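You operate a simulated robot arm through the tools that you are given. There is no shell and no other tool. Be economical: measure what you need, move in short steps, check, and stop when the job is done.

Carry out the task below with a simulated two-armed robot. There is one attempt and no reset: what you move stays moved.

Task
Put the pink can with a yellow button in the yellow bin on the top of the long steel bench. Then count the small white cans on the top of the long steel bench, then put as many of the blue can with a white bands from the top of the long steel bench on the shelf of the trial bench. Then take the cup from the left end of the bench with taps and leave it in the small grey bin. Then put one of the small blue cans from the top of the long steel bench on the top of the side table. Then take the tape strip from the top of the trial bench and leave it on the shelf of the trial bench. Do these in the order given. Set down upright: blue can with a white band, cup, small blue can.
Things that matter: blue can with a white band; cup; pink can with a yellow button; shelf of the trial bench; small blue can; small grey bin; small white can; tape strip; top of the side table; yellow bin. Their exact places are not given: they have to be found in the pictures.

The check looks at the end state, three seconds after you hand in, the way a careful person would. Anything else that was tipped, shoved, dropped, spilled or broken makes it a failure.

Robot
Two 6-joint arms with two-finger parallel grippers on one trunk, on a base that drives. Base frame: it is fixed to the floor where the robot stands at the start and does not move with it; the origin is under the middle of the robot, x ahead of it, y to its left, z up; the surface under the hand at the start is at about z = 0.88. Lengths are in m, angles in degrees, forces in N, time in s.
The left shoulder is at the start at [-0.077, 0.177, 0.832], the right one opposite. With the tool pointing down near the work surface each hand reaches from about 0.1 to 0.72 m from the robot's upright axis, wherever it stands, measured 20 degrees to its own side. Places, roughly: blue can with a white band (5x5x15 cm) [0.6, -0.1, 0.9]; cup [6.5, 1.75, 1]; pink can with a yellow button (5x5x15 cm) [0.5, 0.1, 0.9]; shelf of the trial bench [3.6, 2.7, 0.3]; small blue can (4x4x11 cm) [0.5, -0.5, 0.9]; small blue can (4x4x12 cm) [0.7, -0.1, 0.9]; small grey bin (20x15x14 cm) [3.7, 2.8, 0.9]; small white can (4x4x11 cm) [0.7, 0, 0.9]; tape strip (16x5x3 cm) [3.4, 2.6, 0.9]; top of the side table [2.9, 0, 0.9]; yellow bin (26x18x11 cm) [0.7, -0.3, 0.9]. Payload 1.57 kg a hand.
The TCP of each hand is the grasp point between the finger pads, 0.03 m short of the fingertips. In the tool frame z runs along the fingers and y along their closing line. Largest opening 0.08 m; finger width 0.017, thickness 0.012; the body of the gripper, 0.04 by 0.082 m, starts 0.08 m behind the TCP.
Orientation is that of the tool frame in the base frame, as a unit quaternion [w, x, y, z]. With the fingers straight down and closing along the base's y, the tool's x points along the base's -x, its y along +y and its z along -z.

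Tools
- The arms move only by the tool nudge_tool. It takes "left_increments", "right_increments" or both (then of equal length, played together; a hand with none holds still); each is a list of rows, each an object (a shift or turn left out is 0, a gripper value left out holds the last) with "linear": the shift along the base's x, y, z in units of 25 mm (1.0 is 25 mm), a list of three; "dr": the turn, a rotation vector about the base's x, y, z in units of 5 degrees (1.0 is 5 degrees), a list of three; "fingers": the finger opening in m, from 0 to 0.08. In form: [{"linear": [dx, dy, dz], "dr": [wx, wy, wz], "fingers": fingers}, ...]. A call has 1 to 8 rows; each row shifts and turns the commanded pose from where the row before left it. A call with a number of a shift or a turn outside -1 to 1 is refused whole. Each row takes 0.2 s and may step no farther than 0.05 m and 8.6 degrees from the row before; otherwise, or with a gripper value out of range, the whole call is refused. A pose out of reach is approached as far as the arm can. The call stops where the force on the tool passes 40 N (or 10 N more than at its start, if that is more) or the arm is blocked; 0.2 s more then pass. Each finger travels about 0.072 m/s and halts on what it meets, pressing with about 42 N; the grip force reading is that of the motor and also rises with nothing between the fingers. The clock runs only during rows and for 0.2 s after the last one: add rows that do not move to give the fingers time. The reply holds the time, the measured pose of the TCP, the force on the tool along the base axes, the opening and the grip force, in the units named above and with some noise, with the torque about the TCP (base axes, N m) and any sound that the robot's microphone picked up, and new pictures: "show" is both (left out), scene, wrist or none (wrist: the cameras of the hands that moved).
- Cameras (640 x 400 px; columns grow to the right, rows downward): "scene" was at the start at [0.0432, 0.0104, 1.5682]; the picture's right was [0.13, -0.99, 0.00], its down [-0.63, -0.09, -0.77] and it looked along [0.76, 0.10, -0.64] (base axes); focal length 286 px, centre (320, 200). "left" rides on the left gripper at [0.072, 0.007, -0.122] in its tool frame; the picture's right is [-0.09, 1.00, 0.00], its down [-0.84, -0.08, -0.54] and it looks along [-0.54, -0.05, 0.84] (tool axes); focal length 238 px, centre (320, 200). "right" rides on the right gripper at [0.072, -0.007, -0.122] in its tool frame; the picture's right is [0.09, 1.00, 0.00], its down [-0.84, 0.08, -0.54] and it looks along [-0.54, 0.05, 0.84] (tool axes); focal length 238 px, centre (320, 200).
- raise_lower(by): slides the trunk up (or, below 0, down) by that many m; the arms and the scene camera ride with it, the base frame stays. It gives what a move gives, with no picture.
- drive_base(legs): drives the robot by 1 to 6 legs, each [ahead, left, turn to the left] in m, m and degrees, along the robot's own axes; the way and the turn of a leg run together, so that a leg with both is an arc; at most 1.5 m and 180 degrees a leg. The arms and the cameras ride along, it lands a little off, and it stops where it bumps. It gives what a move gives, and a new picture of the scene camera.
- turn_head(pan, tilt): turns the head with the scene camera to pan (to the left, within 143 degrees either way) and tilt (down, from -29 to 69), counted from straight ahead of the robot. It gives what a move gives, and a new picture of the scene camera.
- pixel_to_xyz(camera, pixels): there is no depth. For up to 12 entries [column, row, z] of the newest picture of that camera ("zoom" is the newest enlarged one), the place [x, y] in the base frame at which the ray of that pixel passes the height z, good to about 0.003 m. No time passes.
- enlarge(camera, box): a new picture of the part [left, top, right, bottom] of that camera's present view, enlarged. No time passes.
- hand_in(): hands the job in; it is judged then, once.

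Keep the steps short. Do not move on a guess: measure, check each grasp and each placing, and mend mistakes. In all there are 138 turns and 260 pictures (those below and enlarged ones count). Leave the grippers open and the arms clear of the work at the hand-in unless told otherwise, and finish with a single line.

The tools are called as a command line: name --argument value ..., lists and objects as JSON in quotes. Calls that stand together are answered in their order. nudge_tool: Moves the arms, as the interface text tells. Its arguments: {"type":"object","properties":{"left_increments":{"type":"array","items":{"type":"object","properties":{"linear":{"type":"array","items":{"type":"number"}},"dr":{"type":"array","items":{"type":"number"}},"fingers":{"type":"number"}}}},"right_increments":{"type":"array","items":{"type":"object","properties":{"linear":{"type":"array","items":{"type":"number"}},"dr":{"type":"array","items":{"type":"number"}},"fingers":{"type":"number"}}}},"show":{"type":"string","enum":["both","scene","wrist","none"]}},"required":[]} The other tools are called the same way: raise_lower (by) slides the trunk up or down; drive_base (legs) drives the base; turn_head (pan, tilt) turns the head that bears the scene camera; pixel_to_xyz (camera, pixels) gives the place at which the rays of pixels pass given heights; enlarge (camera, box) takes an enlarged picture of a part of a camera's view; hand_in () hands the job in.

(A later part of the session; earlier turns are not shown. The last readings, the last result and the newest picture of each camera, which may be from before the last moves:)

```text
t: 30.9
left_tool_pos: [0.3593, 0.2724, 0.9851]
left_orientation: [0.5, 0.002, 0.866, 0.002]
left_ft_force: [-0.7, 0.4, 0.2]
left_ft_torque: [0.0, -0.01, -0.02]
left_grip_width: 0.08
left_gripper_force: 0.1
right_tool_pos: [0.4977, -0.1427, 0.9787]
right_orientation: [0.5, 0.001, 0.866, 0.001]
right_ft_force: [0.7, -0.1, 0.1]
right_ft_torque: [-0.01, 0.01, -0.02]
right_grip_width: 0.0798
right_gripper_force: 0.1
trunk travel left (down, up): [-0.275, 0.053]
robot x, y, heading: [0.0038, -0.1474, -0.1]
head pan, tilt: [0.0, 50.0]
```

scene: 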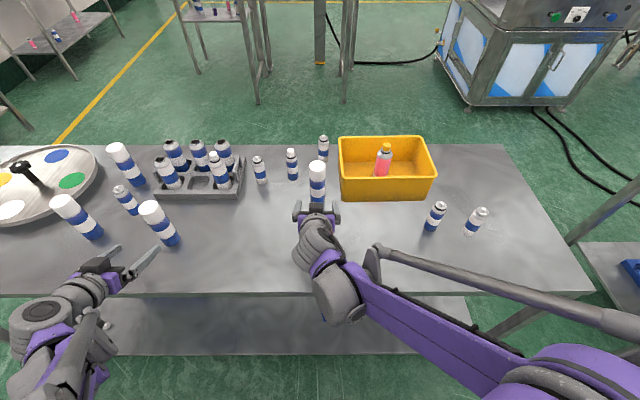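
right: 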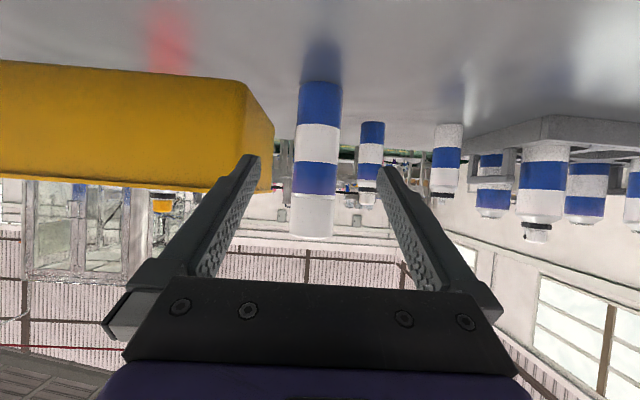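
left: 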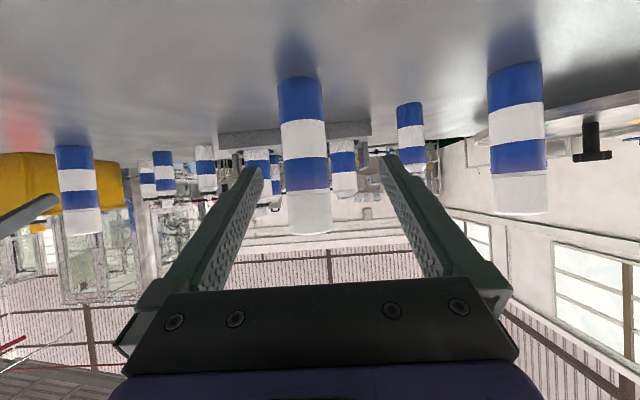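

The left hand is about 15 mm too far left, so I'll correct that. Then I'll advance about 0.095 m and close both.

nudge_tool --right_increments '[{"linear": [0, 0, -0.1]}, {"linear": [1, 0, 0]}, {"linear": [1, 0, 0]}, {"linear": [1, 0, 0]}, {"linear": [0.8, 0, 0]}, {}]' --left_increments '[{"linear": [0, -0.65, -0.2]}, {"linear": [1, 0, 0]}, {"linear": [1, 0, 0]}, {"linear": [1, 0, 0]}, {"linear": [0.8, 0, 0]}, {}]' --show "both"

```text
t: 32.3
left_tool_pos: [0.4537, 0.255, 0.9796]
left_orientation: [0.499, 0.002, 0.866, 0.001]
left_ft_force: [0.3, -0.4, -0.5]
left_ft_torque: [0.02, 0.01, 0.01]
left_grip_width: 0.08
left_gripper_force: 0.0
right_tool_pos: [0.5925, -0.1436, 0.978]
right_orientation: [0.5, 0.002, 0.866, 0.002]
right_ft_force: [1.2, 0.1, -0.7]
right_ft_torque: [0.03, 0.0, -0.02]
right_grip_width: 0.08
right_gripper_force: 0.1
trunk travel left (down, up): [-0.275, 0.053]
robot x, y, heading: [-0.0024, -0.1491, -0.2]
head pan, tilt: [0.0, 50.0]
```

scene: 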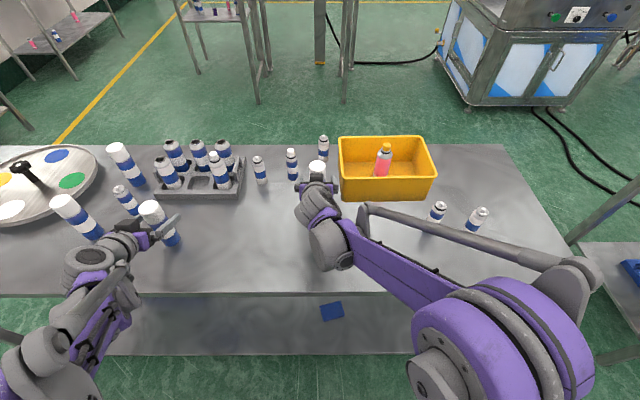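
right: 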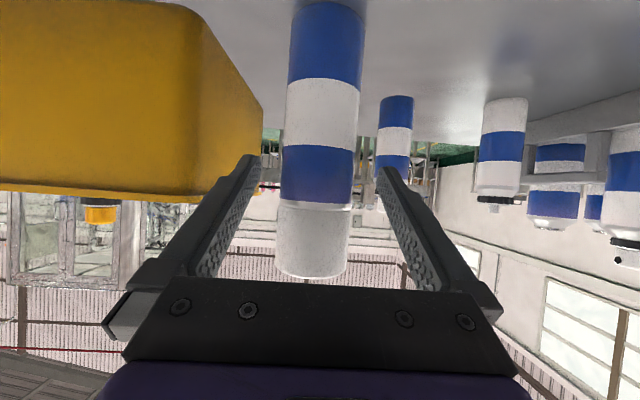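
left: 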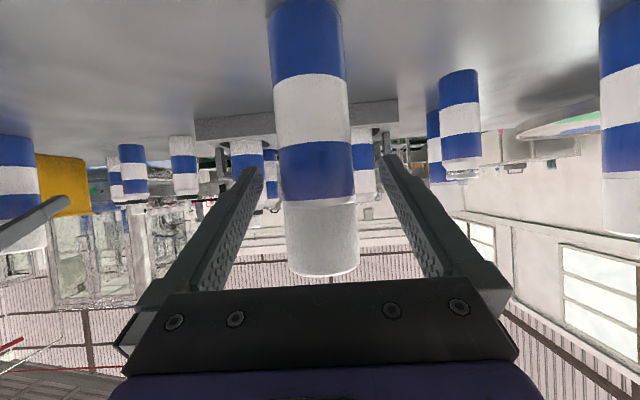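

Both cans are centred between the fingers. I'll close.

nudge_tool --right_increments '[{"fingers": 0.04}, {"fingers": 0.03}, {}, {}]' --left_increments '[{"fingers": 0.04}, {"fingers": 0.03}, {}, {}]' --show "none"

nudge_tool --right_increments '[{"linear": [0, 0, 0.5]}, {"linear": [0, 0, 1]}, {"linear": [0, 0, 1]}, {"linear": [0, 0, 1]}, {}]' --left_increments '[{"linear": [0, 0, 0.5]}, {"linear": [0, 0, 1]}, {"linear": [0, 0, 1]}, {"linear": [0, 0, 1]}, {}]' --show "both"

```text
t: 33.3
left_tool_pos: [0.4547, 0.257, 0.9788]
left_orientation: [0.5, 0.003, 0.866, 0.0]
left_ft_force: [-0.2, -0.4, 0.9]
left_ft_torque: [-0.02, -0.02, 0.0]
left_grip_width: 0.0437
left_gripper_force: 42.2
right_tool_pos: [0.5929, -0.1429, 0.976]
right_orientation: [0.5, 0.002, 0.866, 0.001]
right_ft_force: [0.6, -1.7, 0.1]
right_ft_torque: [-0.18, 0.03, -0.09]
right_grip_width: 0.0435
right_gripper_force: 42.6
trunk travel left (down, up): [-0.275, 0.053]
robot x, y, heading: [0.0025, -0.1493, -0.2]
head pan, tilt: [0.0, 50.0]
```

```text
t: 34.5
left_tool_pos: [0.4533, 0.2576, 1.0672]
left_orientation: [0.5, 0.002, 0.866, 0.001]
left_ft_force: [0.1, -0.4, -2.0]
left_ft_torque: [0.02, 0.03, -0.02]
left_grip_width: 0.0438
left_gripper_force: 42.0
right_tool_pos: [0.5944, -0.1419, 1.0659]
right_orientation: [0.5, 0.002, 0.866, 0.001]
right_ft_force: [0.1, -0.9, -1.9]
right_ft_torque: [-0.03, 0.0, -0.03]
right_grip_width: 0.0437
right_gripper_force: 42.3
trunk travel left (down, up): [-0.275, 0.053]
robot x, y, heading: [0.0022, -0.148, -0.3]
head pan, tilt: [0.0, 50.0]
```

scene: 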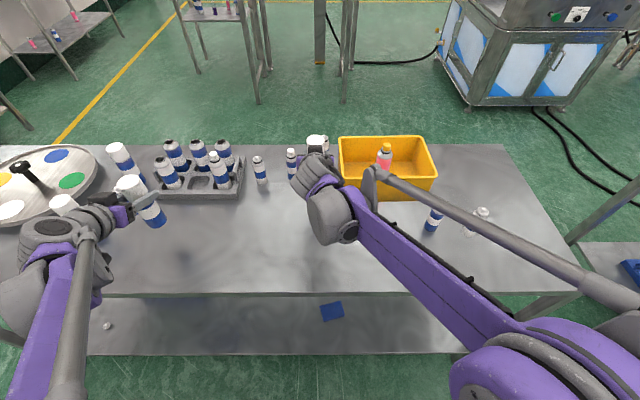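
right: 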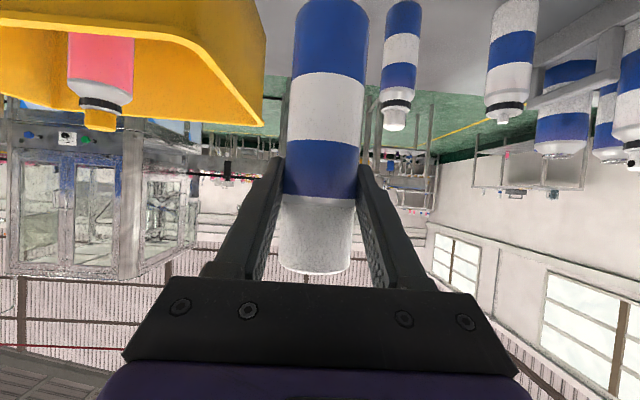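
left: 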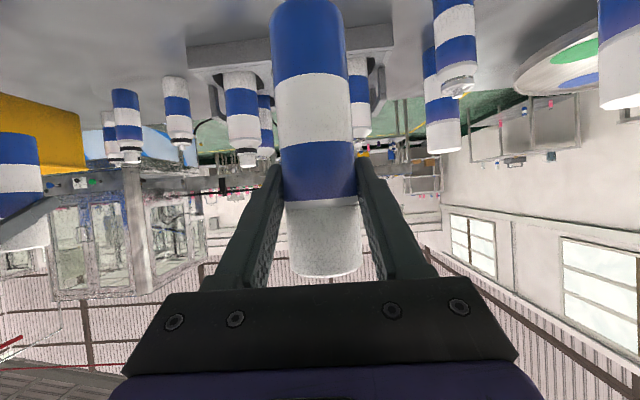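

Both cans are held, with the TCP 0.098 above the can bottoms. I'll back away from the bench, then look left for the route.

drive_base --legs '[[-0.5, 0, 0]]'

turn_head --pan 45 --tilt 25

```text
t: 37.5
left_tool_pos: [-0.0515, 0.2598, 1.0668]
left_orientation: [0.5, 0.002, 0.866, 0.001]
left_ft_force: [0.4, -0.5, -1.0]
left_ft_torque: [-0.02, -0.01, 0.01]
left_grip_width: 0.0435
left_gripper_force: 41.6
right_tool_pos: [0.0883, -0.1381, 1.065]
right_orientation: [0.5, 0.002, 0.866, 0.0]
right_ft_force: [0.1, 0.2, -1.8]
right_ft_torque: [0.04, 0.01, 0.01]
right_grip_width: 0.0439
right_gripper_force: 41.9
trunk travel left (down, up): [-0.275, 0.053]
robot x, y, heading: [-0.5079, -0.1477, -0.3]
head pan, tilt: [0.0, 50.0]
```

scene: 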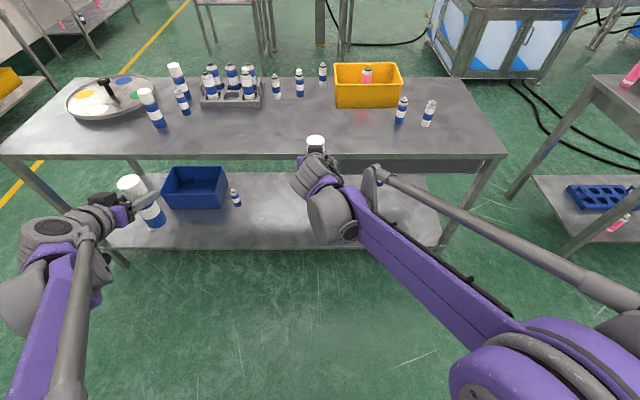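

```text
t: 38.6
left_tool_pos: [-0.0526, 0.2596, 1.0675]
left_orientation: [0.5, 0.002, 0.866, 0.001]
left_ft_force: [1.0, -0.3, -1.4]
left_ft_torque: [0.02, 0.03, 0.02]
left_grip_width: 0.0436
left_gripper_force: 42.1
right_tool_pos: [0.087, -0.1382, 1.0651]
right_orientation: [0.499, 0.001, 0.866, 0.002]
right_ft_force: [0.4, 0.0, -1.6]
right_ft_torque: [0.04, -0.03, 0.03]
right_grip_width: 0.044
right_gripper_force: 42.1
trunk travel left (down, up): [-0.275, 0.053]
robot x, y, heading: [-0.5067, -0.1498, -0.2]
head pan, tilt: [45.0, 25.0]
```

scene: 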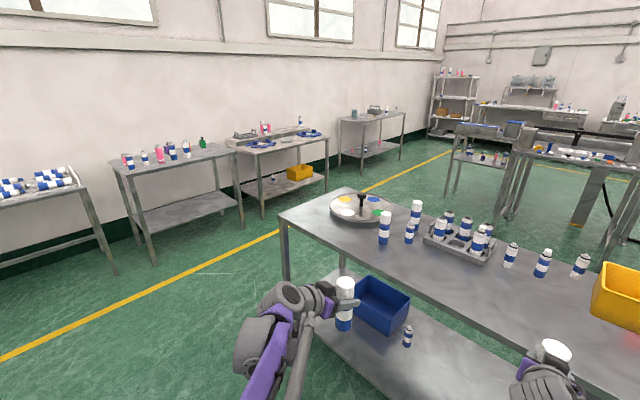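

The full bench top view confirms three small white cans, so three tall blue cans are to be moved. I'll measure obstacles for the route.

pixel_to_xyz --camera "scene" --pixels '[[280, 214, 0.88], [345, 187, 0.88], [155, 263, 0], [242, 228, 0], [264, 216, 0], [328, 192, 0], [338, 180, 0], [400, 158, 0], [446, 195, 0], [232, 150, 0.88], [361, 123, 0.88], [405, 115, 0.88]]'

enlarge --camera "scene" --box '[310, 80, 450, 190]'

```text
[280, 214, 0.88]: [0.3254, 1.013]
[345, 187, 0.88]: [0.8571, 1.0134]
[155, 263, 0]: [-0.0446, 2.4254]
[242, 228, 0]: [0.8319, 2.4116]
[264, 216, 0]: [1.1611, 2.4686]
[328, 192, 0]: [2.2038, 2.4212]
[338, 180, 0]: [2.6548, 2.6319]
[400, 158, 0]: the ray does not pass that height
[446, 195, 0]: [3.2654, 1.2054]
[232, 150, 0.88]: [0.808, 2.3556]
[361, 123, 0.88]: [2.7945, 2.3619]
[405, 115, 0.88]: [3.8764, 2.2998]
```

```text
3.64 times, centred on (380, 135) of scene
```

zoom: 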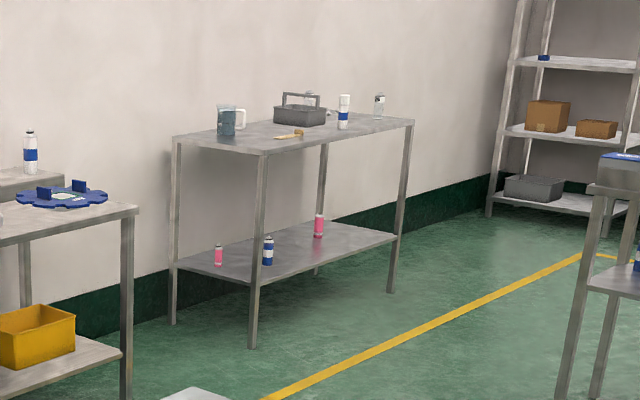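

Route: slide left to y≈1.69, in the middle of the aisle between the long bench end (y 1.01) and the wall benches (front at 2.36), then go ahead.

drive_base --legs '[[0, 1.0, 0], [0, 0.84, 0]]'

turn_head --pan 0 --tilt 25

```text
t: 54.8
left_tool_pos: [-0.0525, 2.0737, 1.0676]
left_orientation: [0.5, 0.002, 0.866, 0.001]
left_ft_force: [-0.1, -0.2, -2.3]
left_ft_torque: [0.0, 0.0, -0.01]
left_grip_width: 0.0436
left_gripper_force: 41.6
right_tool_pos: [0.089, 1.6761, 1.0649]
right_orientation: [0.5, 0.001, 0.866, 0.001]
right_ft_force: [-0.5, 0.1, -1.6]
right_ft_torque: [0.01, 0.02, 0.0]
right_grip_width: 0.0436
right_gripper_force: 42.0
trunk travel left (down, up): [-0.275, 0.053]
robot x, y, heading: [-0.5011, 1.6672, -0.3]
head pan, tilt: [45.0, 25.0]
```

scene: 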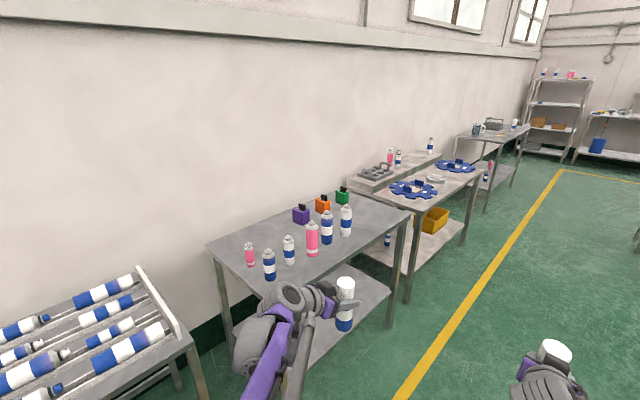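

```text
t: 56.0
left_tool_pos: [-0.051, 2.0735, 1.0671]
left_orientation: [0.5, 0.001, 0.866, 0.002]
left_ft_force: [0.6, 0.7, -2.3]
left_ft_torque: [-0.01, -0.01, 0.01]
left_grip_width: 0.0435
left_gripper_force: 41.8
right_tool_pos: [0.0896, 1.6762, 1.0663]
right_orientation: [0.5, 0.0, 0.866, 0.002]
right_ft_force: [-0.1, -0.4, -2.4]
right_ft_torque: [-0.03, 0.01, -0.04]
right_grip_width: 0.0435
right_gripper_force: 42.2
trunk travel left (down, up): [-0.275, 0.053]
robot x, y, heading: [-0.5033, 1.672, 0.1]
head pan, tilt: [0.0, 25.0]
```

scene: 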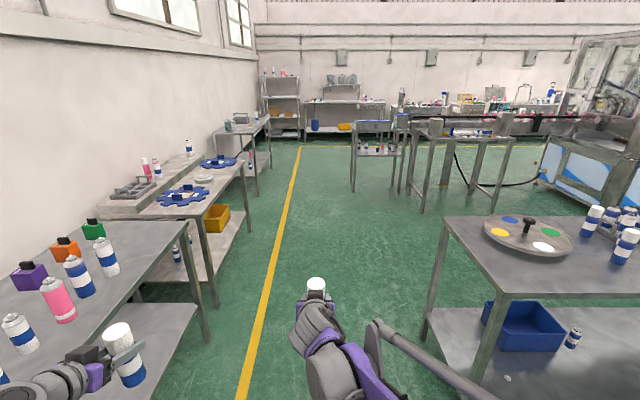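

The aisle is clear. I'll measure the middle table's legs and the trial bench's shelf edge before driving.

pixel_to_xyz --camera "scene" --pixels '[[354, 190, 0], [400, 193, 0], [371, 168, 0], [421, 211, 0], [212, 130, 0.88], [250, 137, 0.88], [270, 118, 0.88], [258, 195, 0], [272, 167, 0], [244, 176, 0.3]]'

enlarge --camera "scene" --box '[190, 90, 430, 220]'

```text
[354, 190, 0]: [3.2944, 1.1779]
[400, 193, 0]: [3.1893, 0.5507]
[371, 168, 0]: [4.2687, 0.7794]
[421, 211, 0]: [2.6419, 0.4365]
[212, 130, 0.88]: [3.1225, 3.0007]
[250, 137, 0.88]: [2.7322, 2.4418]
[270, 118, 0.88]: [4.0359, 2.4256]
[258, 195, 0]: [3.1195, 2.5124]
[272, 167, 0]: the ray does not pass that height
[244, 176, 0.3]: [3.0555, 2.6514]
```

```text
2.67 times, centred on (310, 155) of scene
```

zoom: 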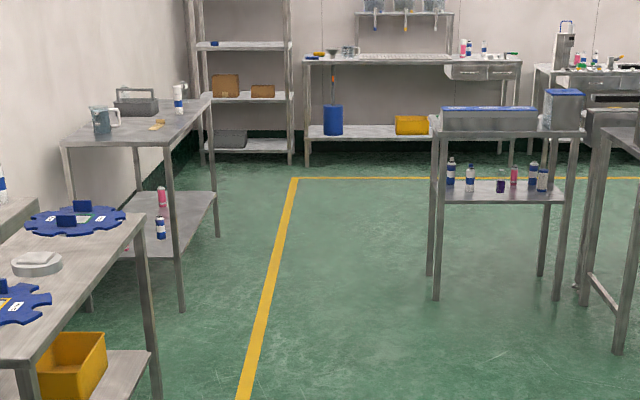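

I'll drive forward to about (2.3, 1.37), then turn left to face the wall.

drive_base --legs '[[1.5, 0, 0], [1.3, -0.3, 0], [0, 0, 90]]'

turn_head --pan -35 --tilt 25

```text
t: 73.3
left_tool_pos: [1.8903, 1.84, 1.0672]
left_orientation: [0.358, -0.603, 0.622, 0.35]
left_ft_force: [0.1, 0.4, -1.2]
left_ft_torque: [-0.01, 0.0, -0.01]
left_grip_width: 0.0436
left_gripper_force: 41.5
right_tool_pos: [2.2913, 1.9709, 1.0647]
right_orientation: [0.358, -0.603, 0.621, 0.35]
right_ft_force: [-0.1, -0.6, -1.1]
right_ft_torque: [0.0, 0.01, 0.0]
right_grip_width: 0.0436
right_gripper_force: 41.7
trunk travel left (down, up): [-0.275, 0.053]
robot x, y, heading: [2.286, 1.3731, 88.5]
head pan, tilt: [0.0, 25.0]
```

scene: 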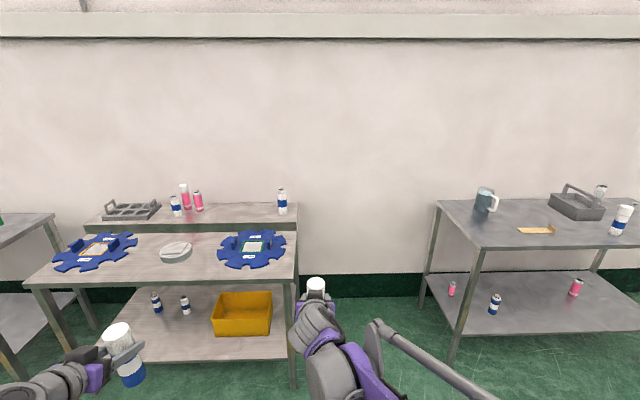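

```text
t: 74.3
left_tool_pos: [1.8904, 1.8391, 1.0668]
left_orientation: [0.357, -0.603, 0.621, 0.35]
left_ft_force: [-0.1, 0.4, -1.3]
left_ft_torque: [-0.01, -0.03, -0.03]
left_grip_width: 0.0434
left_gripper_force: 42.1
right_tool_pos: [2.2914, 1.9681, 1.0645]
right_orientation: [0.357, -0.604, 0.621, 0.35]
right_ft_force: [-0.1, 0.7, -2.4]
right_ft_torque: [-0.03, 0.01, -0.04]
right_grip_width: 0.0437
right_gripper_force: 41.9
trunk travel left (down, up): [-0.275, 0.053]
robot x, y, heading: [2.2837, 1.376, 88.4]
head pan, tilt: [-35.0, 25.0]
```

scene: 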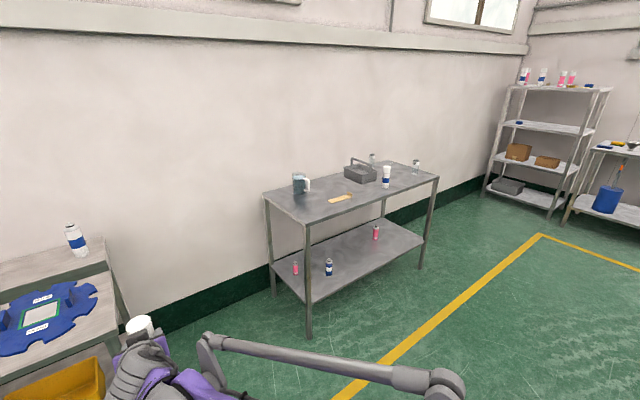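

pixel_to_xyz --camera "scene" --pixels '[[306, 224, 0.88], [438, 179, 0.88], [263, 195, 0.88], [308, 338, 0], [421, 268, 0], [313, 301, 0.3], [424, 243, 0.3], [296, 274, 0.3], [329, 275, 0.3], [376, 239, 0.3], [272, 268, 0.3], [340, 198, 0.89]]'

enlarge --camera "scene" --box '[240, 140, 460, 350]'

```text
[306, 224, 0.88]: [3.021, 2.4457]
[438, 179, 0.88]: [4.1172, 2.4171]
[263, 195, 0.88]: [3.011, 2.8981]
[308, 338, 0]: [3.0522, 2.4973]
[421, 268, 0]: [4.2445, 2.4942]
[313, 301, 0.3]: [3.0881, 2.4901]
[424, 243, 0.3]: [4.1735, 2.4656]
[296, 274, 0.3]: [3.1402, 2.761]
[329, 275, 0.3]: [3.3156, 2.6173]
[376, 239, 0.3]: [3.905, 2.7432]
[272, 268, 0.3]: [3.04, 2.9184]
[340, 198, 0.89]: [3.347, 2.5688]
```

```text
1.90 times, centred on (350, 245) of scene
```

zoom: 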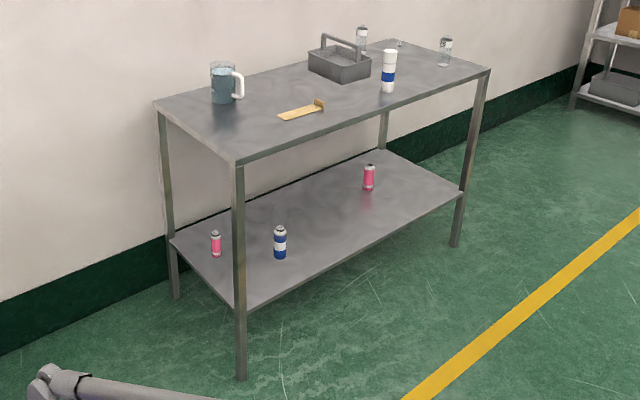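

The trial bench spans x 3.02–4.15 and its front is at y≈2.45. The shelf is at z≈0.3 with its front at y≈2.48, and its middle is free (small blue at 3.31, pink at 3.14 and 3.90). I'll drive to about (3.72, 1.72), facing it squarely.

drive_base --legs '[[0.15, -0.2, 1.6], [0.15, -1.23, 0]]'

turn_head --pan 0 --tilt 45

```text
t: 87.2
left_tool_pos: [3.2785, 2.1289, 1.0668]
left_orientation: [-0.348, 0.62, -0.604, -0.36]
left_ft_force: [0.3, -0.4, -1.5]
left_ft_torque: [-0.02, -0.02, 0.01]
left_grip_width: 0.0438
left_gripper_force: 42.3
right_tool_pos: [3.6707, 2.2802, 1.0647]
right_orientation: [-0.348, 0.62, -0.605, -0.359]
right_ft_force: [0.6, -0.6, -2.6]
right_ft_torque: [0.03, 0.01, 0.01]
right_grip_width: 0.0435
right_gripper_force: 42.1
trunk travel left (down, up): [-0.275, 0.053]
robot x, y, heading: [3.6968, 1.685, 91.3]
head pan, tilt: [-35.0, 25.0]
```

scene: 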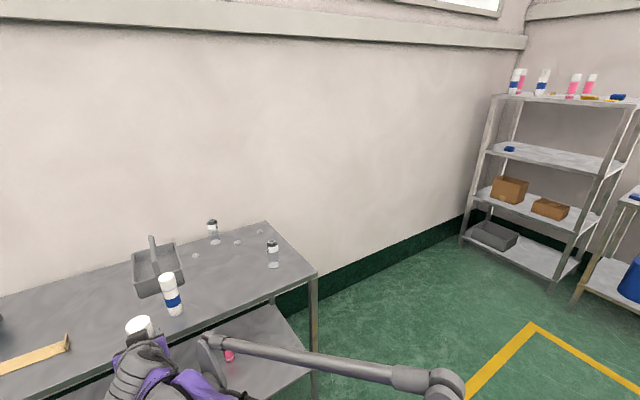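

```text
t: 88.2
left_tool_pos: [3.2775, 2.1282, 1.0672]
left_orientation: [-0.347, 0.621, -0.604, -0.36]
left_ft_force: [-0.4, -0.1, -1.6]
left_ft_torque: [0.0, -0.01, -0.01]
left_grip_width: 0.0437
left_gripper_force: 41.7
right_tool_pos: [3.6712, 2.2792, 1.0647]
right_orientation: [-0.348, 0.62, -0.605, -0.359]
right_ft_force: [0.2, -0.5, -1.5]
right_ft_torque: [0.0, -0.02, 0.01]
right_grip_width: 0.0435
right_gripper_force: 42.0
trunk travel left (down, up): [-0.275, 0.053]
robot x, y, heading: [3.6913, 1.6878, 91.8]
head pan, tilt: [0.0, 45.0]
```

scene: 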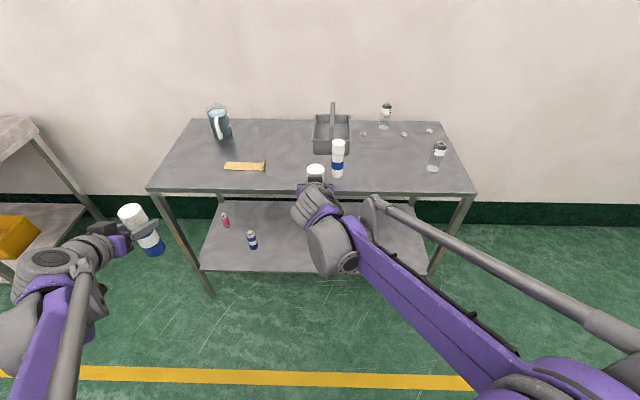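

pixel_to_xyz --camera "scene" --pixels '[[240, 191, 0.88], [440, 193, 0.88], [240, 269, 0.3], [360, 274, 0.3], [253, 247, 0.3], [225, 226, 0.3], [340, 176, 0.88], [313, 154, 0.88], [352, 154, 0.88], [245, 167, 0.89], [148, 190, 0.88], [475, 193, 0.88]]'

raise_lower --by -0.27

```text
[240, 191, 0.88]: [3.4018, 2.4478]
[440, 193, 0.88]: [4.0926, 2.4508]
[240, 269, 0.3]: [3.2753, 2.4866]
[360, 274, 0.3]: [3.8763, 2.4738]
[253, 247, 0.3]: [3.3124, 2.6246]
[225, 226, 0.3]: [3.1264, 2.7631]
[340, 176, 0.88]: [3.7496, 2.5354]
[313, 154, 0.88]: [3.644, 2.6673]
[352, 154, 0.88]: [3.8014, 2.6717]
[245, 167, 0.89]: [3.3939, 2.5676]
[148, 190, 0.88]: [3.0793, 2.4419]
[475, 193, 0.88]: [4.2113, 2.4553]
```

```text
t: 91.0
left_tool_pos: [3.2776, 2.1274, 0.797]
left_orientation: [-0.347, 0.62, -0.604, -0.36]
left_ft_force: [-0.4, -0.9, -2.2]
left_ft_torque: [0.02, -0.03, -0.01]
left_grip_width: 0.0437
left_gripper_force: 42.1
right_tool_pos: [3.6704, 2.28, 0.7958]
right_orientation: [-0.348, 0.62, -0.605, -0.359]
right_ft_force: [0.2, -0.4, -1.9]
right_ft_torque: [0.01, -0.01, -0.01]
right_grip_width: 0.0434
right_gripper_force: 41.5
trunk travel left (down, up): [-0.005, 0.323]
robot x, y, heading: [3.696, 1.6887, 91.7]
head pan, tilt: [0.0, 45.0]
```

Now I lower both hands in front of the bench toward shelf level and bring the left hand over to x≈3.47.

nudge_tool --right_increments '[{"linear": [0.2, 0, -0.9]}, {"linear": [0.2, 0, -0.9]}, {"linear": [0.2, 0, -0.9]}, {"linear": [0.2, 0, -0.9]}, {"linear": [0.2, 0, -0.9]}, {"linear": [0.2, 0, -0.9]}, {"linear": [0.2, 0, -0.9]}, {"linear": [0.2, 0, -0.9]}]' --left_increments '[{"linear": [0.8, 0.7, -0.9]}, {"linear": [0.8, 0.7, -0.9]}, {"linear": [0.8, 0.7, -0.9]}, {"linear": [0.8, 0.7, -0.9]}, {"linear": [0.8, 0.7, -0.9]}, {"linear": [0.8, 0.7, -0.9]}, {"linear": [0.8, 0.6, -0.9]}, {"linear": [0.8, 0.6, -0.9]}]' --show "scene"

```text
t: 92.8
left_tool_pos: [3.4373, 2.2644, 0.6168]
left_orientation: [-0.347, 0.62, -0.604, -0.36]
left_ft_force: [0.3, -0.2, -1.9]
left_ft_torque: [-0.03, 0.0, 0.02]
left_grip_width: 0.0434
left_gripper_force: 41.8
right_tool_pos: [3.7095, 2.2792, 0.6141]
right_orientation: [-0.347, 0.62, -0.605, -0.359]
right_ft_force: [-0.3, -0.5, -2.3]
right_ft_torque: [-0.01, -0.02, -0.01]
right_grip_width: 0.0436
right_gripper_force: 41.8
trunk travel left (down, up): [-0.005, 0.323]
robot x, y, heading: [3.6972, 1.6872, 91.6]
head pan, tilt: [0.0, 45.0]
```

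scene: 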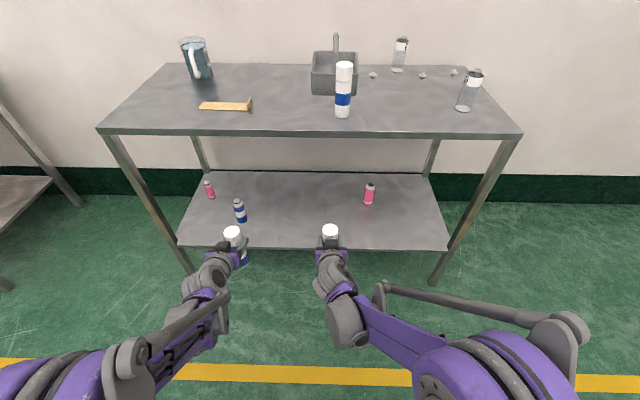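

Good, clear view. I'll keep lowering to z≈0.44 and move the left hand slightly right.

nudge_tool --right_increments '[{"linear": [0.1, 0, -0.9]}, {"linear": [0.1, 0, -0.9]}, {"linear": [0.1, 0, -0.9]}, {"linear": [0.1, 0, -0.9]}, {"linear": [0, 0, -0.9]}, {"linear": [0, 0, -0.9]}, {"linear": [0, 0, -0.9]}, {"linear": [0, 0, -0.8]}]' --left_increments '[{"linear": [0.2, 0, -0.9]}, {"linear": [0.2, 0, -0.9]}, {"linear": [0.2, 0, -0.9]}, {"linear": [0.2, 0, -0.9]}, {"linear": [0.2, 0.1, -0.9]}, {"linear": [0.2, 0.1, -0.9]}, {"linear": [0.2, 0.1, -0.9]}, {"linear": [0, 0.2, -0.8]}]' --show "scene"

```text
t: 94.6
left_tool_pos: [3.4727, 2.2757, 0.4377]
left_orientation: [-0.347, 0.62, -0.604, -0.36]
left_ft_force: [0.4, -0.3, -1.5]
left_ft_torque: [-0.03, 0.0, 0.04]
left_grip_width: 0.0436
left_gripper_force: 41.9
right_tool_pos: [3.7211, 2.2778, 0.4381]
right_orientation: [-0.347, 0.621, -0.604, -0.36]
right_ft_force: [0.1, -0.1, -1.8]
right_ft_torque: [0.0, 0.03, 0.02]
right_grip_width: 0.0435
right_gripper_force: 41.7
trunk travel left (down, up): [-0.005, 0.323]
robot x, y, heading: [3.6926, 1.6897, 91.3]
head pan, tilt: [0.0, 45.0]
```

scene: 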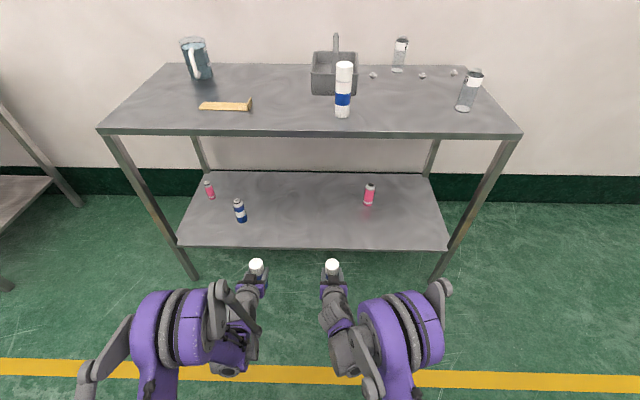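

pixel_to_xyz --camera "scene" --pixels '[[310, 248, 0.27], [310, 248, 0.3], [310, 248, 0.33], [240, 222, 0.27], [240, 222, 0.3], [240, 222, 0.33], [310, 134, 0.88], [310, 138, 0.85]]'

enlarge --camera "scene" --box '[160, 170, 460, 300]'

```text
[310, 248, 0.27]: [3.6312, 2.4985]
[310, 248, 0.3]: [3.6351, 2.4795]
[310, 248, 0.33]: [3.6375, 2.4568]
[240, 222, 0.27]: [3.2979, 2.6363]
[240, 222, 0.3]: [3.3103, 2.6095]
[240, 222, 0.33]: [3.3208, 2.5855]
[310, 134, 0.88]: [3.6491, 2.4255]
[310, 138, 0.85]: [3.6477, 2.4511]
```

```text
2.13 times, centred on (310, 235) of scene
```

zoom: 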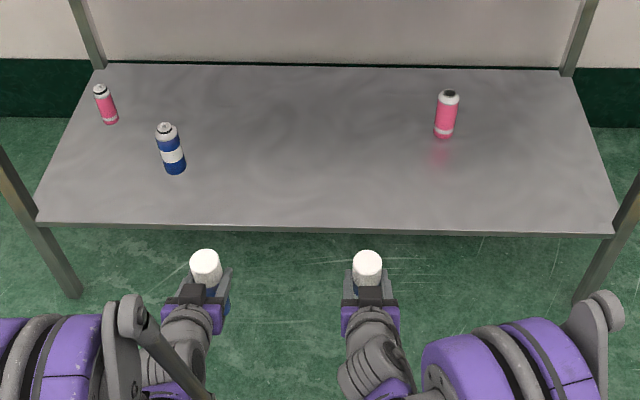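

The shelf is at z≈0.30 with its front at y≈2.48. Can bottoms are at about 0.34, so I'll drive ahead 0.30 to bring the cans 0.1 m onto the shelf.

drive_base --legs '[[0.3, 0, 0]]'

```text
t: 96.6
left_tool_pos: [3.4704, 2.5762, 0.4388]
left_orientation: [-0.347, 0.619, -0.605, -0.36]
left_ft_force: [0.2, 0.2, -1.7]
left_ft_torque: [0.01, 0.01, 0.02]
left_grip_width: 0.044
left_gripper_force: 42.2
right_tool_pos: [3.7181, 2.5775, 0.4378]
right_orientation: [-0.349, 0.618, -0.606, -0.358]
right_ft_force: [0.2, 0.0, -1.7]
right_ft_torque: [-0.01, -0.03, -0.02]
right_grip_width: 0.0433
right_gripper_force: 41.9
trunk travel left (down, up): [-0.005, 0.323]
robot x, y, heading: [3.6884, 1.987, 90.8]
head pan, tilt: [0.0, 45.0]
```

scene: 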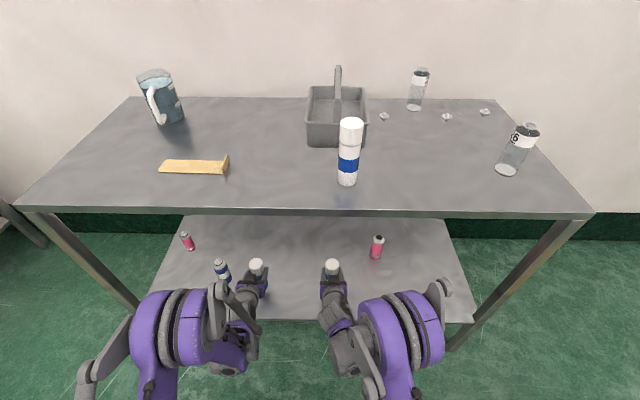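

Now I lower slowly until each can rests. The bottoms are about 4 cm up, so I'll go down 3.6 cm first and read the forces.

nudge_tool --right_increments '[{"linear": [0, 0, -0.5]}, {"linear": [0, 0, -0.5]}, {"linear": [0, 0, -0.4]}, {}]' --left_increments '[{"linear": [0, 0, -0.5]}, {"linear": [0, 0, -0.5]}, {"linear": [0, 0, -0.4]}, {}]' --show "wrist"

```text
t: 97.6
left_tool_pos: [3.4688, 2.5761, 0.4029]
left_orientation: [-0.348, 0.619, -0.606, -0.359]
left_ft_force: [-0.3, 0.8, -1.6]
left_ft_torque: [-0.01, 0.01, -0.02]
left_grip_width: 0.0434
left_gripper_force: 42.7
right_tool_pos: [3.7173, 2.5776, 0.4025]
right_orientation: [-0.348, 0.619, -0.606, -0.359]
right_ft_force: [-0.4, 0.5, -1.0]
right_ft_torque: [0.02, -0.01, 0.03]
right_grip_width: 0.0435
right_gripper_force: 42.0
trunk travel left (down, up): [-0.005, 0.323]
robot x, y, heading: [3.6888, 1.9883, 90.8]
head pan, tilt: [0.0, 45.0]
```

right: 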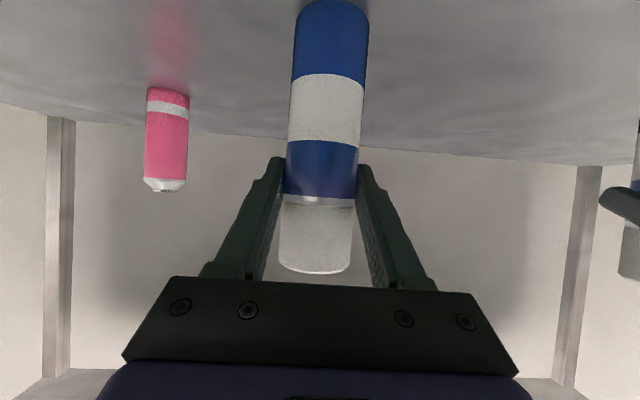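
left: 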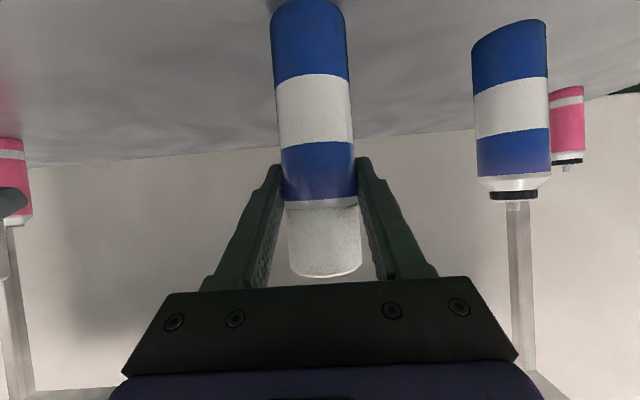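

No contact yet. I'll go on in small steps.

nudge_tool --right_increments '[{"linear": [0, 0, -0.1]}, {"linear": [0, 0, -0.1]}, {}]' --left_increments '[{"linear": [0, 0, -0.1]}, {"linear": [0, 0, -0.1]}, {}]' --show "none"

```text
t: 98.4
left_tool_pos: [3.4687, 2.5749, 0.4004]
left_orientation: [-0.348, 0.619, -0.605, -0.36]
left_ft_force: [0.7, 0.4, -1.4]
left_ft_torque: [-0.04, -0.02, 0.03]
left_grip_width: 0.0439
left_gripper_force: 42.0
right_tool_pos: [3.717, 2.5761, 0.3987]
right_orientation: [-0.349, 0.619, -0.605, -0.36]
right_ft_force: [2.0, 2.1, 29.7]
right_ft_torque: [-0.06, -0.16, -0.06]
right_grip_width: 0.0437
right_gripper_force: 42.1
trunk travel left (down, up): [-0.005, 0.323]
robot x, y, heading: [3.6933, 1.9885, 90.9]
head pan, tilt: [0.0, 45.0]
```

The right can is on the shelf (30 N). The left one goes 2 mm more while I release the right.

nudge_tool --right_increments '[{"linear": [0, 0, 0.03]}, {"fingers": 0.08}, {}, {}]' --left_increments '[{"linear": [0, 0, -0.07]}, {}, {}, {}]' --show "none"

```text
t: 99.4
left_tool_pos: [3.4699, 2.5754, 0.4003]
left_orientation: [-0.349, 0.617, -0.606, -0.36]
left_ft_force: [-2.0, -2.4, 29.3]
left_ft_torque: [-0.15, -0.1, -0.01]
left_grip_width: 0.0436
left_gripper_force: 42.0
right_tool_pos: [3.718, 2.5772, 0.4008]
right_orientation: [-0.349, 0.618, -0.606, -0.359]
right_ft_force: [-0.4, 0.3, 0.2]
right_ft_torque: [-0.01, 0.01, 0.03]
right_grip_width: 0.0801
right_gripper_force: 0.2
trunk travel left (down, up): [-0.005, 0.323]
robot x, y, heading: [3.6888, 1.9852, 91.1]
head pan, tilt: [0.0, 45.0]
```

nudge_tool --left_increments '[{"linear": [0, 0, 0.03]}, {"fingers": 0.08}, {}, {}]' --show "none"

nudge_tool --right_increments '[{"linear": [0, -1, 0]}, {"linear": [0, -1, 0]}, {"linear": [0, -1, 0]}, {"linear": [0, -1, 0]}]' --left_increments '[{"linear": [0, -1, 0]}, {"linear": [0, -1, 0]}, {"linear": [0, -1, 0]}, {"linear": [0, -1, 0]}]' --show "both"

```text
t: 100.4
left_tool_pos: [3.4685, 2.5745, 0.3983]
left_orientation: [-0.348, 0.619, -0.606, -0.359]
left_ft_force: [-0.1, 0.1, -0.4]
left_ft_torque: [-0.01, -0.03, 0.0]
left_grip_width: 0.08
left_gripper_force: 0.1
right_tool_pos: [3.7168, 2.5773, 0.3987]
right_orientation: [-0.349, 0.618, -0.607, -0.358]
right_ft_force: [-0.3, 1.0, 0.3]
right_ft_torque: [0.05, -0.04, -0.02]
right_grip_width: 0.08
right_gripper_force: 0.0
trunk travel left (down, up): [-0.005, 0.323]
robot x, y, heading: [3.6878, 1.986, 90.9]
head pan, tilt: [0.0, 45.0]
```

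```text
t: 101.4
left_tool_pos: [3.4635, 2.5185, 0.411]
left_orientation: [-0.347, 0.619, -0.607, -0.357]
left_ft_force: [-0.5, 0.6, -0.5]
left_ft_torque: [-0.01, 0.01, 0.03]
left_grip_width: 0.0799
left_gripper_force: 0.0
left hand out of reach, approached as far as the arm can: row 3, 4
right_tool_pos: [3.7113, 2.5056, 0.4089]
right_orientation: [-0.348, 0.619, -0.607, -0.358]
right_ft_force: [0.8, -0.2, 0.3]
right_ft_torque: [-0.01, 0.02, 0.02]
right_grip_width: 0.0799
right_gripper_force: 0.1
right hand out of reach, approached as far as the arm can: row 3, 4
trunk travel left (down, up): [-0.005, 0.323]
robot x, y, heading: [3.6902, 1.9819, 91.2]
head pan, tilt: [0.0, 45.0]
```

scene: 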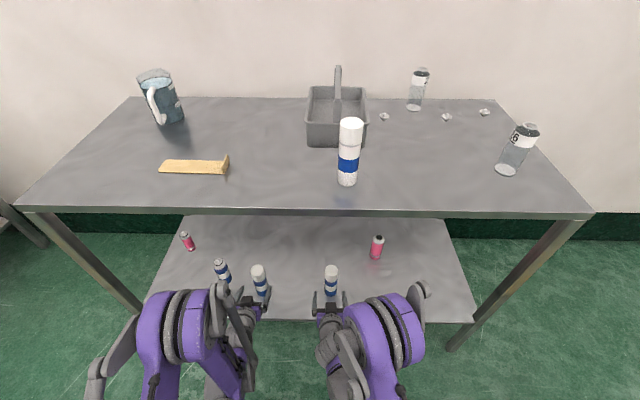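
right: 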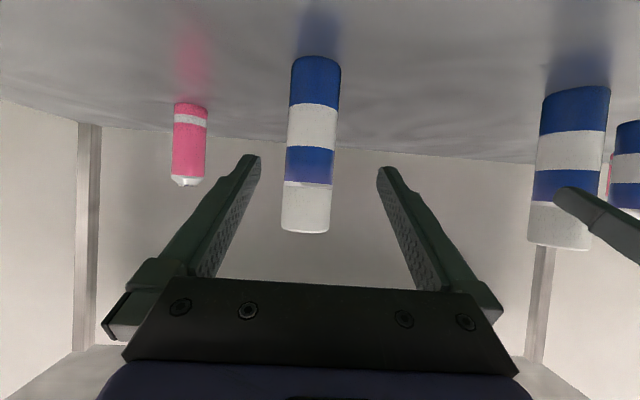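
left: 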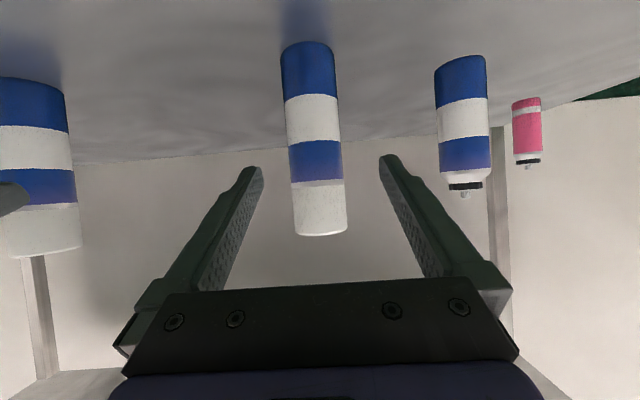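

Both cans stand upright on the shelf. I'll back the base out, raise the trunk, and start back for the third can.

drive_base --legs '[[-0.42, 0, -1]]'

raise_lower --by 0.27

nudge_tool --right_increments '[{"linear": [0, 0, 1]}, {"linear": [0, 0, 1]}, {"linear": [0, 0, 1]}, {"linear": [0, 0, 1]}, {"linear": [0, 0, 1]}, {"linear": [0, 0, 1]}, {"linear": [0, 0, 1]}, {"linear": [0, 0, 1]}]' --left_increments '[{"linear": [0, 0, 1]}, {"linear": [0, 0, 1]}, {"linear": [0, 0, 1]}, {"linear": [0, 0, 1]}, {"linear": [0, 0, 1]}, {"linear": [0, 0, 1]}, {"linear": [0, 0, 1]}, {"linear": [0, 0, 1]}]' --show "none"

nudge_tool --right_increments '[{"linear": [0, 0, 1]}, {"linear": [0, 0, 1]}, {"linear": [0, 0, 1]}, {"linear": [0, 0, 1]}, {"linear": [0, 0, 1]}, {"linear": [0, 0, 1]}, {"linear": [0, 0, 1]}, {"linear": [0, 0, 1]}]' --left_increments '[{"linear": [0, 0, 1]}, {"linear": [0, 0, 1]}, {"linear": [0, 0, 1]}, {"linear": [0, 0, 1]}, {"linear": [0, 0, 1]}, {"linear": [0, 0, 1]}, {"linear": [0, 0, 1]}, {"linear": [0, 0, 1]}]' --show "scene"

```text
t: 104.0
left_tool_pos: [3.4784, 2.1041, 0.4098]
left_orientation: [-0.351, 0.614, -0.612, -0.355]
left_ft_force: [0.2, -0.3, -1.1]
left_ft_torque: [0.02, -0.01, -0.01]
left_grip_width: 0.08
left_gripper_force: 0.1
right_tool_pos: [3.7239, 2.0871, 0.4079]
right_orientation: [-0.351, 0.614, -0.612, -0.354]
right_ft_force: [0.1, 0.2, -0.8]
right_ft_torque: [-0.05, 0.01, -0.01]
right_grip_width: 0.0801
right_gripper_force: 0.0
trunk travel left (down, up): [-0.005, 0.323]
robot x, y, heading: [3.6976, 1.5659, 90.0]
head pan, tilt: [0.0, 45.0]
```

scene: 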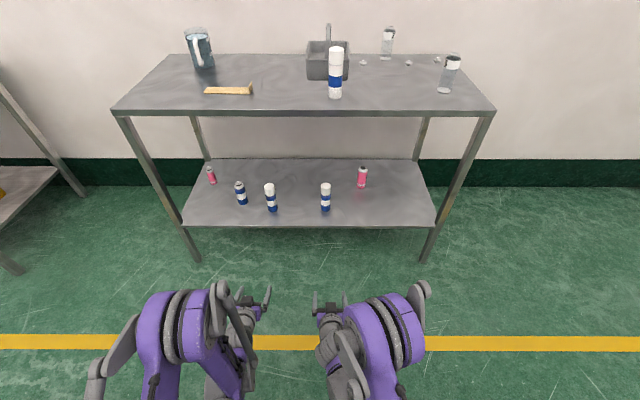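

```text
t: 106.7
left_tool_pos: [3.478, 2.141, 0.7134]
left_orientation: [-0.366, 0.605, -0.602, -0.371]
left_ft_force: [-0.1, -0.2, 0.1]
left_ft_torque: [0.0, -0.03, 0.04]
left_grip_width: 0.0799
left_gripper_force: 0.1
right_tool_pos: [3.7241, 2.1238, 0.7096]
right_orientation: [-0.367, 0.605, -0.601, -0.372]
right_ft_force: [-0.4, -0.3, 0.0]
right_ft_torque: [-0.03, 0.02, 0.01]
right_grip_width: 0.0799
right_gripper_force: 0.1
trunk travel left (down, up): [-0.275, 0.053]
robot x, y, heading: [3.6962, 1.5655, 90.2]
head pan, tilt: [0.0, 45.0]
```

```text
t: 108.5
left_tool_pos: [3.479, 2.1396, 0.9149]
left_orientation: [-0.366, 0.605, -0.602, -0.371]
left_ft_force: [-0.3, 0.3, -0.4]
left_ft_torque: [0.0, 0.01, -0.01]
left_grip_width: 0.0799
left_gripper_force: 0.0
right_tool_pos: [3.7235, 2.1222, 0.9112]
right_orientation: [-0.367, 0.604, -0.602, -0.371]
right_ft_force: [-0.3, -0.2, -0.1]
right_ft_torque: [0.04, 0.01, 0.02]
right_grip_width: 0.0799
right_gripper_force: 0.1
trunk travel left (down, up): [-0.275, 0.053]
robot x, y, heading: [3.6954, 1.568, 90.2]
head pan, tilt: [0.0, 45.0]
```

```text
t: 110.3
left_tool_pos: [3.4779, 2.141, 1.114]
left_orientation: [-0.366, 0.605, -0.602, -0.371]
left_ft_force: [0.1, 0.4, -0.8]
left_ft_torque: [0.03, -0.01, 0.0]
left_grip_width: 0.0802
left_gripper_force: 0.0
right_tool_pos: [3.7242, 2.1256, 1.1123]
right_orientation: [-0.367, 0.604, -0.602, -0.371]
right_ft_force: [0.5, -0.3, -0.6]
right_ft_torque: [-0.02, -0.01, 0.01]
right_grip_width: 0.0799
right_gripper_force: 0.0
trunk travel left (down, up): [-0.275, 0.053]
robot x, y, heading: [3.6946, 1.5623, 89.8]
head pan, tilt: [0.0, 45.0]
```

scene: 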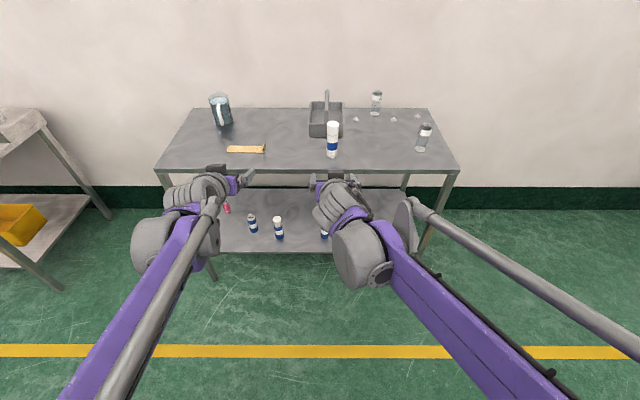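

Now I drive back along the aisle: slide left to x≈−0.5, turn to heading 0, and slide right towards can C (0.473, 0.469).

drive_base --legs '[[0, 1.4, 0], [0, 1.4, 0], [0, 1.45, 0], [0, 0, -90], [0, -1.15, 0]]'

turn_head --pan 5 --tilt 35

```text
t: 161.2
left_tool_pos: [-0.0305, 0.6526, 1.1134]
left_orientation: [0.521, 0.02, 0.853, -0.01]
left_ft_force: [-0.1, 0.1, 0.7]
left_ft_torque: [-0.04, -0.02, 0.02]
left_grip_width: 0.0799
left_gripper_force: 0.1
right_tool_pos: [-0.057, 0.4071, 1.1112]
right_orientation: [0.521, 0.019, 0.853, -0.01]
right_ft_force: [0.7, 0.3, 0.1]
right_ft_torque: [-0.02, 0.01, -0.04]
right_grip_width: 0.0801
right_gripper_force: 0.0
trunk travel left (down, up): [-0.275, 0.053]
robot x, y, heading: [-0.6167, 0.4634, -2.4]
head pan, tilt: [0.0, 45.0]
```

scene: 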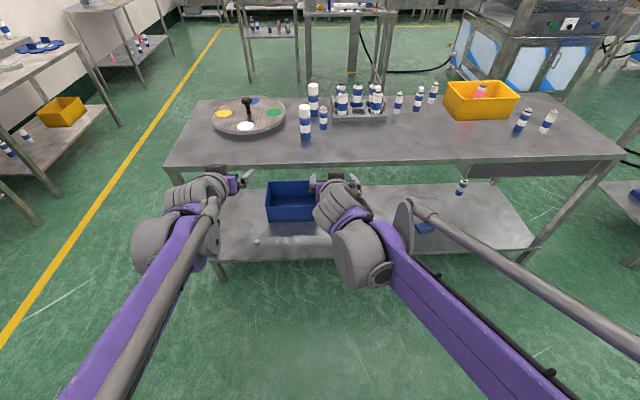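

```text
t: 162.0
left_tool_pos: [-0.0294, 0.6532, 1.1128]
left_orientation: [0.521, 0.02, 0.853, -0.01]
left_ft_force: [-0.8, 0.3, -0.7]
left_ft_torque: [-0.04, -0.01, -0.01]
left_grip_width: 0.0802
left_gripper_force: 0.1
right_tool_pos: [-0.0581, 0.4067, 1.1099]
right_orientation: [0.522, 0.019, 0.853, -0.009]
right_ft_force: [-0.1, 0.8, 0.1]
right_ft_torque: [-0.01, -0.01, -0.01]
right_grip_width: 0.0801
right_gripper_force: 0.2
trunk travel left (down, up): [-0.275, 0.053]
robot x, y, heading: [-0.614, 0.4682, -2.5]
head pan, tilt: [5.0, 35.0]
```

scene: 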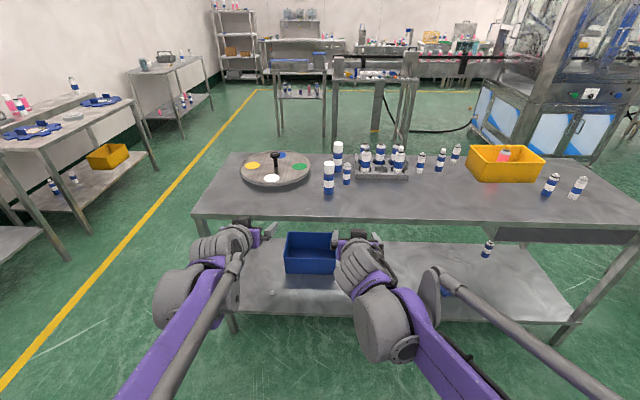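

Check C: base near (328,194), top centre (328,165).

pixel_to_xyz --camera "scene" --pixels '[[328, 191, 0.88], [328, 164, 1.03], [346, 183, 0.88], [338, 163, 0.88], [310, 170, 0.91]]'

```text
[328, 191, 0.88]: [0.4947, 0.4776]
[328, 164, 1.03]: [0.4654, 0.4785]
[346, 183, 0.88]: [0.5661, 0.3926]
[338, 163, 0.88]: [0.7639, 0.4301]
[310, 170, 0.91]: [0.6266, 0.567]
```

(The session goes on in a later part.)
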